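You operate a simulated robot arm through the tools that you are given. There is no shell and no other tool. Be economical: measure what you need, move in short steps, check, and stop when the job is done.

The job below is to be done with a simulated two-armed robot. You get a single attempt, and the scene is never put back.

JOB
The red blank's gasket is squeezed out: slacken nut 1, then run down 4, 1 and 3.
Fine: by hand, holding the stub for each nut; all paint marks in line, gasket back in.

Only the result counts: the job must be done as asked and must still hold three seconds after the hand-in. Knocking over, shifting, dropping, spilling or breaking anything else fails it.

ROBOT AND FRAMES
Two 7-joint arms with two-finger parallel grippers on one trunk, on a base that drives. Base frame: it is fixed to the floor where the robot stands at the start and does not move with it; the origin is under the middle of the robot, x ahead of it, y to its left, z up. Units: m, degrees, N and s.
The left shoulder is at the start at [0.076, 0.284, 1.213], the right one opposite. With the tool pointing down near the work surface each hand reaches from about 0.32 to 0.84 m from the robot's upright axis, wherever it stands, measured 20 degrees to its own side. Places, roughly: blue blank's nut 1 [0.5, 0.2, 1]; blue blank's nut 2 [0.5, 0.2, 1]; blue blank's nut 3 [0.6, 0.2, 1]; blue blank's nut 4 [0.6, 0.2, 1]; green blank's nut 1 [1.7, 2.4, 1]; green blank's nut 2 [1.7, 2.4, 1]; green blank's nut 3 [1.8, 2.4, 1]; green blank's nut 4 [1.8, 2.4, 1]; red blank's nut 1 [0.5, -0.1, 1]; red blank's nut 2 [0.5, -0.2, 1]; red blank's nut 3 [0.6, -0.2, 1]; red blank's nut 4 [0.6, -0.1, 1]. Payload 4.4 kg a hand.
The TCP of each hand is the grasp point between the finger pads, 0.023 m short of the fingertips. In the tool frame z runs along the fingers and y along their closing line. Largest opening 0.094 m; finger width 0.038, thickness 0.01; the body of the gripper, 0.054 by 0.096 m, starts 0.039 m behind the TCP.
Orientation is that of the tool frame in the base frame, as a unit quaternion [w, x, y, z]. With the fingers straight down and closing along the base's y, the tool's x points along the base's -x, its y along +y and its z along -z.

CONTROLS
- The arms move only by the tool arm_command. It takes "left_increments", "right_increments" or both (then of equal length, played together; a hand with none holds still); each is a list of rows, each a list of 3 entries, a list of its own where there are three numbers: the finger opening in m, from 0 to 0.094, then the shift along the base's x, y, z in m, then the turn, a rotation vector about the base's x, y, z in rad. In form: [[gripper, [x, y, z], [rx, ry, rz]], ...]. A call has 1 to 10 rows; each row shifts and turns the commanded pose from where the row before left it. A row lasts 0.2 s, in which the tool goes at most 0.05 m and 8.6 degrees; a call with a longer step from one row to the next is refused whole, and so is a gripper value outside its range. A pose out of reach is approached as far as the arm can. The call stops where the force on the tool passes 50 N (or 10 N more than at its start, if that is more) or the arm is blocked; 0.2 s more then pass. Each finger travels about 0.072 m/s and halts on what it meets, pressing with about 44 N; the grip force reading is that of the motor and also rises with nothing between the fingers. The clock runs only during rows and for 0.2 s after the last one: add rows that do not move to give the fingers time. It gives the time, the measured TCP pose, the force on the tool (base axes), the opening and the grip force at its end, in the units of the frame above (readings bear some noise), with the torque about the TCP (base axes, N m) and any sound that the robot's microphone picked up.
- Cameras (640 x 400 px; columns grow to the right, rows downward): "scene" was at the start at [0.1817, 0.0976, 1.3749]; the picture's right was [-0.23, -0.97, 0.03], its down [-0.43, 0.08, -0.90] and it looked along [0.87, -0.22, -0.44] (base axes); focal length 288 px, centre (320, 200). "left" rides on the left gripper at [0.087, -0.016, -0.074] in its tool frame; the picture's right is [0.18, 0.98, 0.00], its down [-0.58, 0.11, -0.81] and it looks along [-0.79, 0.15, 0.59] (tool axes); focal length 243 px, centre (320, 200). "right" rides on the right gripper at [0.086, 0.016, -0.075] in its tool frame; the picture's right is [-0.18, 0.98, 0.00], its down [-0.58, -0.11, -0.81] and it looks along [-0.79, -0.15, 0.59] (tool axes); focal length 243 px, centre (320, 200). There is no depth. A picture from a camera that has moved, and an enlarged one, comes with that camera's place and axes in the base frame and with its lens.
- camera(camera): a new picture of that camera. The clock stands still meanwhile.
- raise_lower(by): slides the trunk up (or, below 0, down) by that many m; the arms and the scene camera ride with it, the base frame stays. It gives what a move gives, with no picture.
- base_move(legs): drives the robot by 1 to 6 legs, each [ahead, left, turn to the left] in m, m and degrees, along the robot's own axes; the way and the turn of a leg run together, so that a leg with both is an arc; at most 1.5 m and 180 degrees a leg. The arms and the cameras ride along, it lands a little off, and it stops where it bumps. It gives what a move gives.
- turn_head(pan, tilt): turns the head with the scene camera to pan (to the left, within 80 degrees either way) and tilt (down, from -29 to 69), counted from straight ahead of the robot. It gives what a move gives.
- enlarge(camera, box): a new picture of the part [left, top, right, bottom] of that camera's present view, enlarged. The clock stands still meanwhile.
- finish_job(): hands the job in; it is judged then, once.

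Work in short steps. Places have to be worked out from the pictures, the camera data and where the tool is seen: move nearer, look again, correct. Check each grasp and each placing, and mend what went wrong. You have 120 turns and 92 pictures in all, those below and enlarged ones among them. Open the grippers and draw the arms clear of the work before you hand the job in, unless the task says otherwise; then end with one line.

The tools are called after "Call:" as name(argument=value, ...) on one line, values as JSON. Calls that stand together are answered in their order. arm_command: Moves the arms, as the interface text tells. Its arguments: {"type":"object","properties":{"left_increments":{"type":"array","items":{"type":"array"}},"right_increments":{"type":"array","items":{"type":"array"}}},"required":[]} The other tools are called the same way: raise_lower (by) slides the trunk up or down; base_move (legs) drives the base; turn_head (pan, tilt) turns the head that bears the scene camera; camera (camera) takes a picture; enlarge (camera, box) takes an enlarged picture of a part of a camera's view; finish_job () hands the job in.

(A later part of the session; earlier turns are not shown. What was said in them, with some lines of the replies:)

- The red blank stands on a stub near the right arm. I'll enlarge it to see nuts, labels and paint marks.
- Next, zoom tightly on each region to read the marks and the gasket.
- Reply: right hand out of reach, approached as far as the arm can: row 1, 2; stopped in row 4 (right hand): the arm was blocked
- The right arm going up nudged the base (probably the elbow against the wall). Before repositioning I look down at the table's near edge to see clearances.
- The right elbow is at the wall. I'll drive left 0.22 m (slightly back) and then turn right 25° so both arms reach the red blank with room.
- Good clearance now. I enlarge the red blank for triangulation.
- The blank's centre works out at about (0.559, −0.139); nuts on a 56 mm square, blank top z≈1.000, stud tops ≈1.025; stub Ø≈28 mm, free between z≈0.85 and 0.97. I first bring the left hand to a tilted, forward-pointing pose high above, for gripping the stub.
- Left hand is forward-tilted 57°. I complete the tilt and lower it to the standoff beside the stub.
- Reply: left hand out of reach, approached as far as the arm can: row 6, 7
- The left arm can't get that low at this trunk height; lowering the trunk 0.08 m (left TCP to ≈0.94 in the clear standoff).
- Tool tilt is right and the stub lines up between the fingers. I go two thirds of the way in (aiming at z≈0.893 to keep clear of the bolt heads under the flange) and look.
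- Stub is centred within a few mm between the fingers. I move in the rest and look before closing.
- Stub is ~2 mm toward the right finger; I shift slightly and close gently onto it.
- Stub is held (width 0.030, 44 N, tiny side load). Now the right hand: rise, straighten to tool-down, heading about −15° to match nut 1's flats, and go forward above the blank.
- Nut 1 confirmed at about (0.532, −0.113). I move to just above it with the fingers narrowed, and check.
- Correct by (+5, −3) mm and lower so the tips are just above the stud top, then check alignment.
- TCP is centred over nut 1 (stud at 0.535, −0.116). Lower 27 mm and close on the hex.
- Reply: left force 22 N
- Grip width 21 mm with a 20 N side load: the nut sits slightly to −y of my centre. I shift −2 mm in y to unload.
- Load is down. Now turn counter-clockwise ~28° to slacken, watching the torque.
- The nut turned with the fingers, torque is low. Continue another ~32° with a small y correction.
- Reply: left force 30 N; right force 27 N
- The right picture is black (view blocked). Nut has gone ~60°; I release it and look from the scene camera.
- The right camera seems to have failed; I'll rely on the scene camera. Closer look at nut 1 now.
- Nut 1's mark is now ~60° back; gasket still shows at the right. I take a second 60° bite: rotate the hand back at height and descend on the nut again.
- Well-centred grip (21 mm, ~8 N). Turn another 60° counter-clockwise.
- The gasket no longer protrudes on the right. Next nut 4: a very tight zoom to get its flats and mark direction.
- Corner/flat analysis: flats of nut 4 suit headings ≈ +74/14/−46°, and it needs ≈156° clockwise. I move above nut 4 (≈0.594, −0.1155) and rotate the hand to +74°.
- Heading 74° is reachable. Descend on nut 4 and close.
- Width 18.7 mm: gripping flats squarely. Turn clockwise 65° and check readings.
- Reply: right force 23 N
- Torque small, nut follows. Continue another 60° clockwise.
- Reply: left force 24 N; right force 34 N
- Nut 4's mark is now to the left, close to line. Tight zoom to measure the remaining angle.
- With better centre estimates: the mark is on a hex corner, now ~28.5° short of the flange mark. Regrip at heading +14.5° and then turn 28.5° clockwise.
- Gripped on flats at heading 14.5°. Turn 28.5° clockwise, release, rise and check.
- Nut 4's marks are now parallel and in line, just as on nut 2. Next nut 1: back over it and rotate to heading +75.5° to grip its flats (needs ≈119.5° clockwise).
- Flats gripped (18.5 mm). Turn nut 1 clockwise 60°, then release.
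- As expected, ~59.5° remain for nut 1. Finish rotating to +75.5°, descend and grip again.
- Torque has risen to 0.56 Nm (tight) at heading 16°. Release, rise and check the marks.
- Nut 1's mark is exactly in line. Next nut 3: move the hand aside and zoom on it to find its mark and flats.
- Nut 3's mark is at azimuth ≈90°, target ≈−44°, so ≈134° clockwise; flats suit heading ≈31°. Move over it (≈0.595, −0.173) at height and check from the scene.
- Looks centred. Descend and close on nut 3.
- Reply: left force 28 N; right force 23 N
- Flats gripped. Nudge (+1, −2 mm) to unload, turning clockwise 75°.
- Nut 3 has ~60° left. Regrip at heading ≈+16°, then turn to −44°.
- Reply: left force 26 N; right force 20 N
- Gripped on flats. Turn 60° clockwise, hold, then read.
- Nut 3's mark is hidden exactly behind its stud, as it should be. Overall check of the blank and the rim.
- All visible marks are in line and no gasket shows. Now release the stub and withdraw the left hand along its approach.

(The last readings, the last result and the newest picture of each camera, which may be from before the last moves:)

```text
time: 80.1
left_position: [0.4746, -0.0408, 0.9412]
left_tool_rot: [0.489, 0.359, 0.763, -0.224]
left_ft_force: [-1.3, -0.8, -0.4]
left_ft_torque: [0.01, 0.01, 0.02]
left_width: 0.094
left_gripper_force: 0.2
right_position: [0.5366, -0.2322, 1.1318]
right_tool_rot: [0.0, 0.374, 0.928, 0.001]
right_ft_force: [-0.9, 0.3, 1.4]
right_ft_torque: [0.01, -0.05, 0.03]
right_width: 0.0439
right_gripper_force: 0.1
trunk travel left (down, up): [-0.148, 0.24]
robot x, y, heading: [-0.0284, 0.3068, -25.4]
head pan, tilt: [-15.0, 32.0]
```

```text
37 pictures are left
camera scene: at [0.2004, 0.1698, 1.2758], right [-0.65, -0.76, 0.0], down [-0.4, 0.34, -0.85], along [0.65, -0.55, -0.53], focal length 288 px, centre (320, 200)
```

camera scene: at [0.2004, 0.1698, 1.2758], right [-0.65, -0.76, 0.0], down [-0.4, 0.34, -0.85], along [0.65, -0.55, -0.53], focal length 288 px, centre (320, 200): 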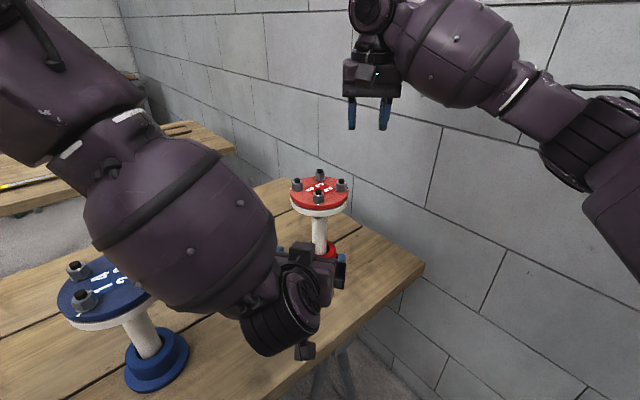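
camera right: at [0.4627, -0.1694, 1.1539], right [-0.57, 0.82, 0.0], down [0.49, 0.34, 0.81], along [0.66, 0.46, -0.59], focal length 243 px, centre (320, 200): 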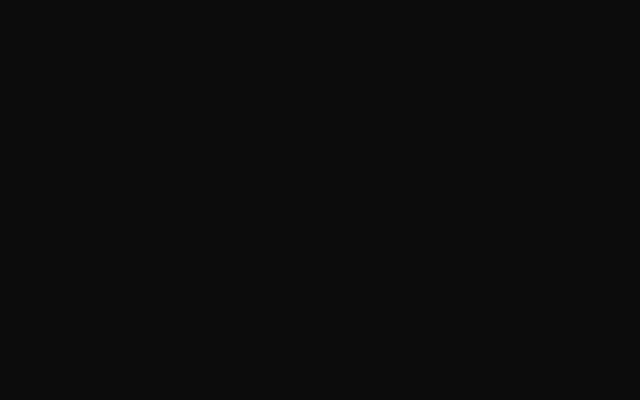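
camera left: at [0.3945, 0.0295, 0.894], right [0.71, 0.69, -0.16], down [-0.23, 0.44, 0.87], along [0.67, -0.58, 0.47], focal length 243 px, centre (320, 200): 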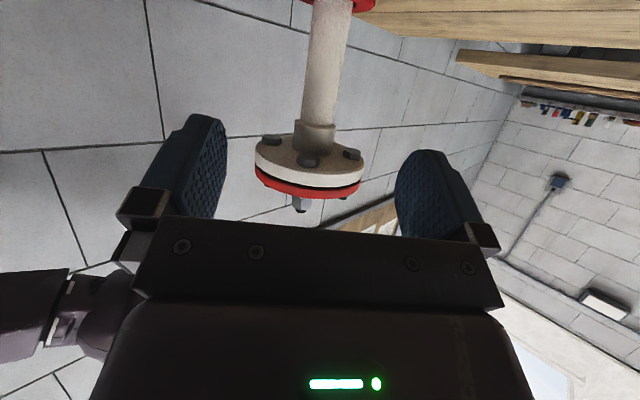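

Stub stands free. Lift the left arm up and clear.

Call:
arm_command(left_increments=[[0.094, [0, 0, 0.045], [0, 0, 0]], [0.094, [0, 0, 0.045], [0, 0, 0]], [0.094, [0, 0, 0.045], [0, 0, 0]], [0.094, [0, 0, 0.045], [0, 0, 0]], [0.094, [0, 0, 0.045], [0, 0, 0]], [0.094, [0, 0, 0.045], [0, 0, 0]], [0.094, [0, 0, 0], [0, 0, 0]]], right_increments=[[0.06, [-0.01, 0, 0.02], [0, 0, 0]], [0.07, [-0.02, 0, 0.02], [0, 0, 0]], [0.08, [-0.02, 0, 0.02], [0, 0, 0]], [0.09, [-0.02, 0, 0.01], [0, 0, 0]], [0.094, [-0.02, 0, 0], [0, 0, 0]], [0.094, [-0.02, 0, 0], [0, 0, 0]], [0.094, [0, 0, 0], [0, 0, 0]]])

Call:
camera(camera="scene")

Call:
enlarge(camera="scene", box=[280, 165, 360, 220])

```text
time: 81.7
left_position: [0.4765, -0.0426, 1.2083]
left_tool_rot: [0.487, 0.36, 0.763, -0.225]
left_ft_force: [0.4, -0.1, -0.1]
left_ft_torque: [0.02, 0.03, 0.0]
left_width: 0.0943
left_gripper_force: 0.2
right_position: [0.4288, -0.2346, 1.1975]
right_tool_rot: [-0.002, 0.373, 0.928, 0.0]
right_ft_force: [0.6, -0.1, 0.2]
right_ft_torque: [-0.01, -0.02, -0.01]
right_width: 0.0941
right_gripper_force: 0.1
trunk travel left (down, up): [-0.148, 0.24]
robot x, y, heading: [-0.0274, 0.3043, -25.3]
head pan, tilt: [-15.0, 32.0]
```

```text
36 pictures are left
camera scene: at [0.2019, 0.1689, 1.2751], right [-0.65, -0.76, 0.0], down [-0.4, 0.34, -0.85], along [0.64, -0.55, -0.53], focal length 288 px, centre (320, 200)
```

scene: 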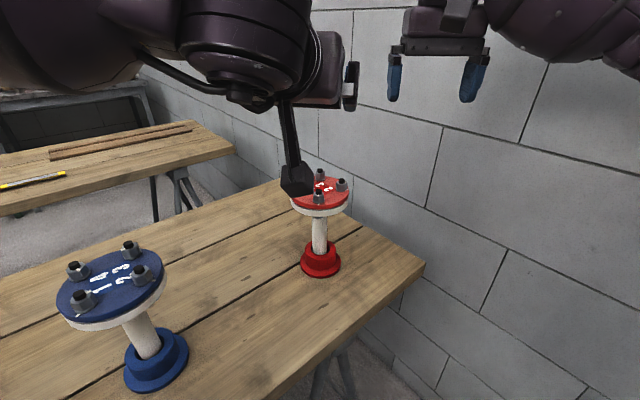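

```text
7.27 times, centred on (320, 192) of scene
camera zoom: at [0.2019, 0.1689, 1.2751], right [-0.65, -0.76, 0.0], down [-0.4, 0.34, -0.85], along [0.64, -0.55, -0.53], focal length 2091 px, centre (320, 254)
```

zoom: 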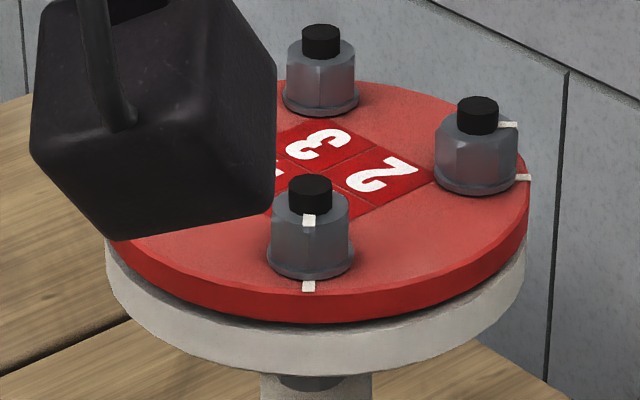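

To verify nut 3's mark and the far rim, I bring the left hand (working camera) to tool-down and look at the blank from the +y side.

Call:
arm_command(left_increments=[[0.094, [0, 0.02, 0.02], [0.1086, 0.0912, 0]], [0.094, [0, 0.02, 0.02], [0.1086, 0.0912, 0]], [0.094, [0.01, 0.02, 0], [0.1086, 0.0912, 0]], [0.094, [0.02, 0.01, 0], [0.1086, 0.0912, 0]], [0.094, [0.02, 0.0, 0], [0.1086, 0.0912, 0]], [0.094, [0.02, 0, 0], [0.1086, 0.0912, 0]], [0.094, [0.02, 0, 0], [0.1086, 0.0912, 0]], [0.094, [0.02, 0, 0], [0.1086, 0.0912, 0]], [0.094, [0, 0, 0], [0, 0, -0.14]], [0.094, [0, 0, 0], [0, 0, -0.14]]])

Call:
arm_command(left_increments=[[0.094, [0.01, 0, 0], [0, 0, -0.14]], [0.094, [0.01, 0, 0], [0, 0, -0.14]], [0.094, [0.01, 0, 0], [0, 0, -0.14]], [0.094, [0, 0, 0], [0, 0, 0]]])

Call:
camera(camera="left")

```text
time: 83.9
left_position: [0.5847, 0.0262, 1.2504]
left_tool_rot: [-0.001, 0.55, 0.835, 0.0]
left_ft_force: [0.2, 0.2, -0.2]
left_ft_torque: [0.0, 0.0, 0.0]
left_width: 0.0942
left_gripper_force: 0.1
right_position: [0.4281, -0.2351, 1.198]
right_tool_rot: [-0.001, 0.373, 0.928, 0.001]
right_ft_force: [0.1, 0.3, 0.2]
right_ft_torque: [0.0, 0.06, 0.01]
right_width: 0.0939
right_gripper_force: 0.1
trunk travel left (down, up): [-0.148, 0.24]
robot x, y, heading: [-0.0299, 0.3012, -25.4]
head pan, tilt: [-15.0, 32.0]
```

```text
time: 84.9
left_position: [0.5692, 0.0392, 1.2388]
left_tool_rot: [0.001, 0.708, 0.706, -0.001]
left_ft_force: [1.0, 0.0, 0.4]
left_ft_torque: [-0.02, -0.01, -0.02]
left_width: 0.0942
left_gripper_force: 0.1
left hand out of reach, approached as far as the arm can: row 3
right_position: [0.4281, -0.236, 1.2005]
right_tool_rot: [0.0, 0.374, 0.927, 0.0]
right_ft_force: [0.3, 0.0, 0.1]
right_ft_torque: [0.04, 0.01, 0.02]
right_width: 0.094
right_gripper_force: 0.0
trunk travel left (down, up): [-0.148, 0.24]
robot x, y, heading: [-0.0354, 0.3041, -25.6]
head pan, tilt: [-15.0, 32.0]
```

```text
34 pictures are left
camera left: at [0.5534, 0.1271, 1.3136], right [0.98, 0.18, 0.0], down [0.11, -0.58, 0.81], along [0.14, -0.79, -0.59], focal length 243 px, centre (320, 200)
```

left: 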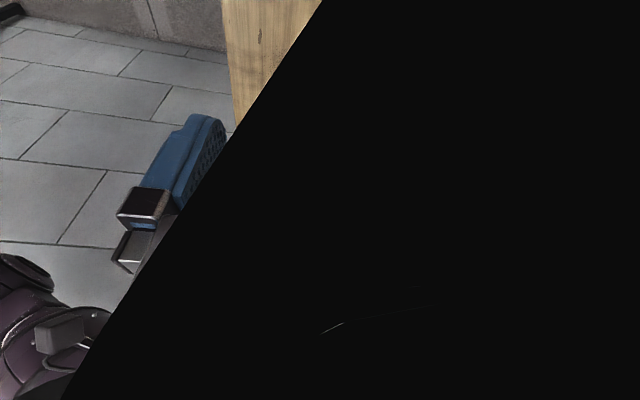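

The left camera's view is blocked by its own wrist at that angle; so the right one probably was too. I use the right hand at heading ~0° to look from −x.

Call:
arm_command(right_increments=[[0.094, [0, 0.02, 0], [0, 0, 0.14]], [0.094, [0, 0.02, 0], [0, 0, 0.14]], [0.094, [0, 0.02, 0], [0, 0, 0.14]], [0.094, [0, 0.01, 0], [0, 0, 0.14]], [0.094, [0, 0, 0], [0, 0, 0.14]], [0.094, [0, 0, 0], [0, 0, 0]]])

Call:
camera(camera="right")

```text
time: 86.3
left_position: [0.5702, 0.0395, 1.2405]
left_tool_rot: [0.001, 0.709, 0.706, -0.001]
left_ft_force: [0.6, 0.3, -0.3]
left_ft_torque: [0.03, 0.02, -0.02]
left_width: 0.0939
left_gripper_force: 0.0
right_position: [0.4276, -0.1637, 1.1997]
right_tool_rot: [-0.001, 0.032, 0.999, -0.001]
right_ft_force: [0.3, -0.2, 0.1]
right_ft_torque: [0.01, 0.03, -0.03]
right_width: 0.0939
right_gripper_force: 0.0
trunk travel left (down, up): [-0.148, 0.24]
robot x, y, heading: [-0.0315, 0.303, -25.2]
head pan, tilt: [-15.0, 32.0]
```

```text
33 pictures are left
camera right: at [0.3427, -0.1423, 1.2745], right [0.25, 0.97, 0.0], down [0.57, -0.15, 0.81], along [0.78, -0.2, -0.59], focal length 243 px, centre (320, 200)
```

right: 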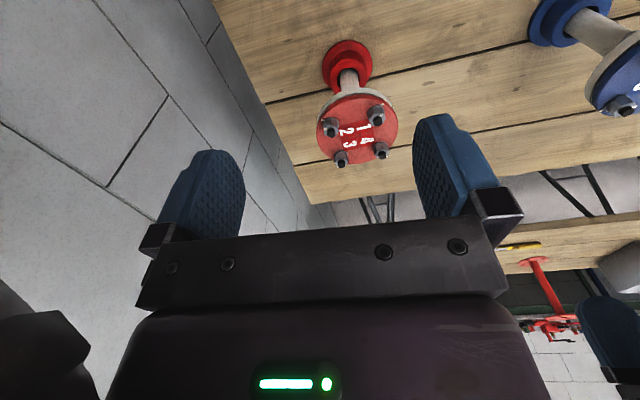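

Right camera works again. Enlarge the blank, especially nut 3.

Call:
enlarge(camera="right", box=[308, 75, 408, 175])

Call:
enlarge(camera="right", box=[328, 140, 358, 170])

```text
4.00 times, centred on (358, 125) of right
camera zoom: at [0.3427, -0.1423, 1.2745], right [0.25, 0.97, 0.0], down [0.57, -0.15, 0.81], along [0.78, -0.2, -0.59], focal length 970 px, centre (168, 500)
```

zoom: 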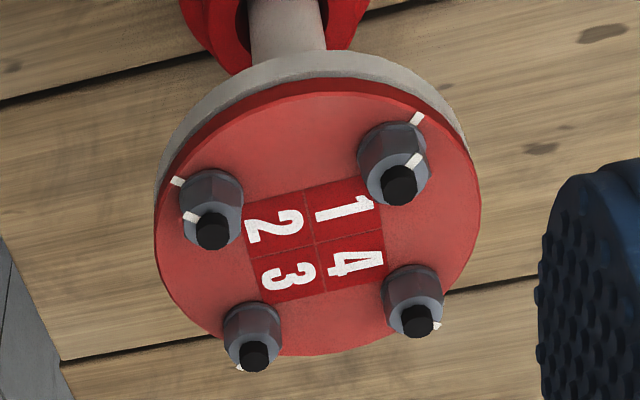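

```text
13.33 times, centred on (343, 155) of right
camera zoom: at [0.3427, -0.1423, 1.2745], right [0.25, 0.97, 0.0], down [0.57, -0.15, 0.81], along [0.78, -0.2, -0.59], focal length 3235 px, centre (13, 800)
```

zoom: 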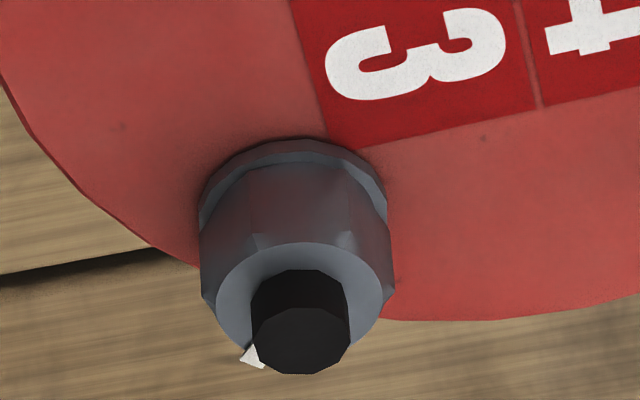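

Nut 3's mark points outward, mirror-symmetric to nut 4's; no gasket protrudes. Both hands are open and clear, so I hand in.

Call:
finish_job()

```text
The job is handed in.
```

I slackened nut 1 on the red blank by about 120°, then ran down 4, 1 and 3 in that order, holding the stub throughout. The paint marks on nuts 1, 2 and 4 are in line. Nut 3's flange mark was out of view, so I judged that one by its hex angle and its nut mark pointing outward. The gasket no longer shows on the side where it had squeezed out, but I did not see the far rim between nuts 3 and 4.
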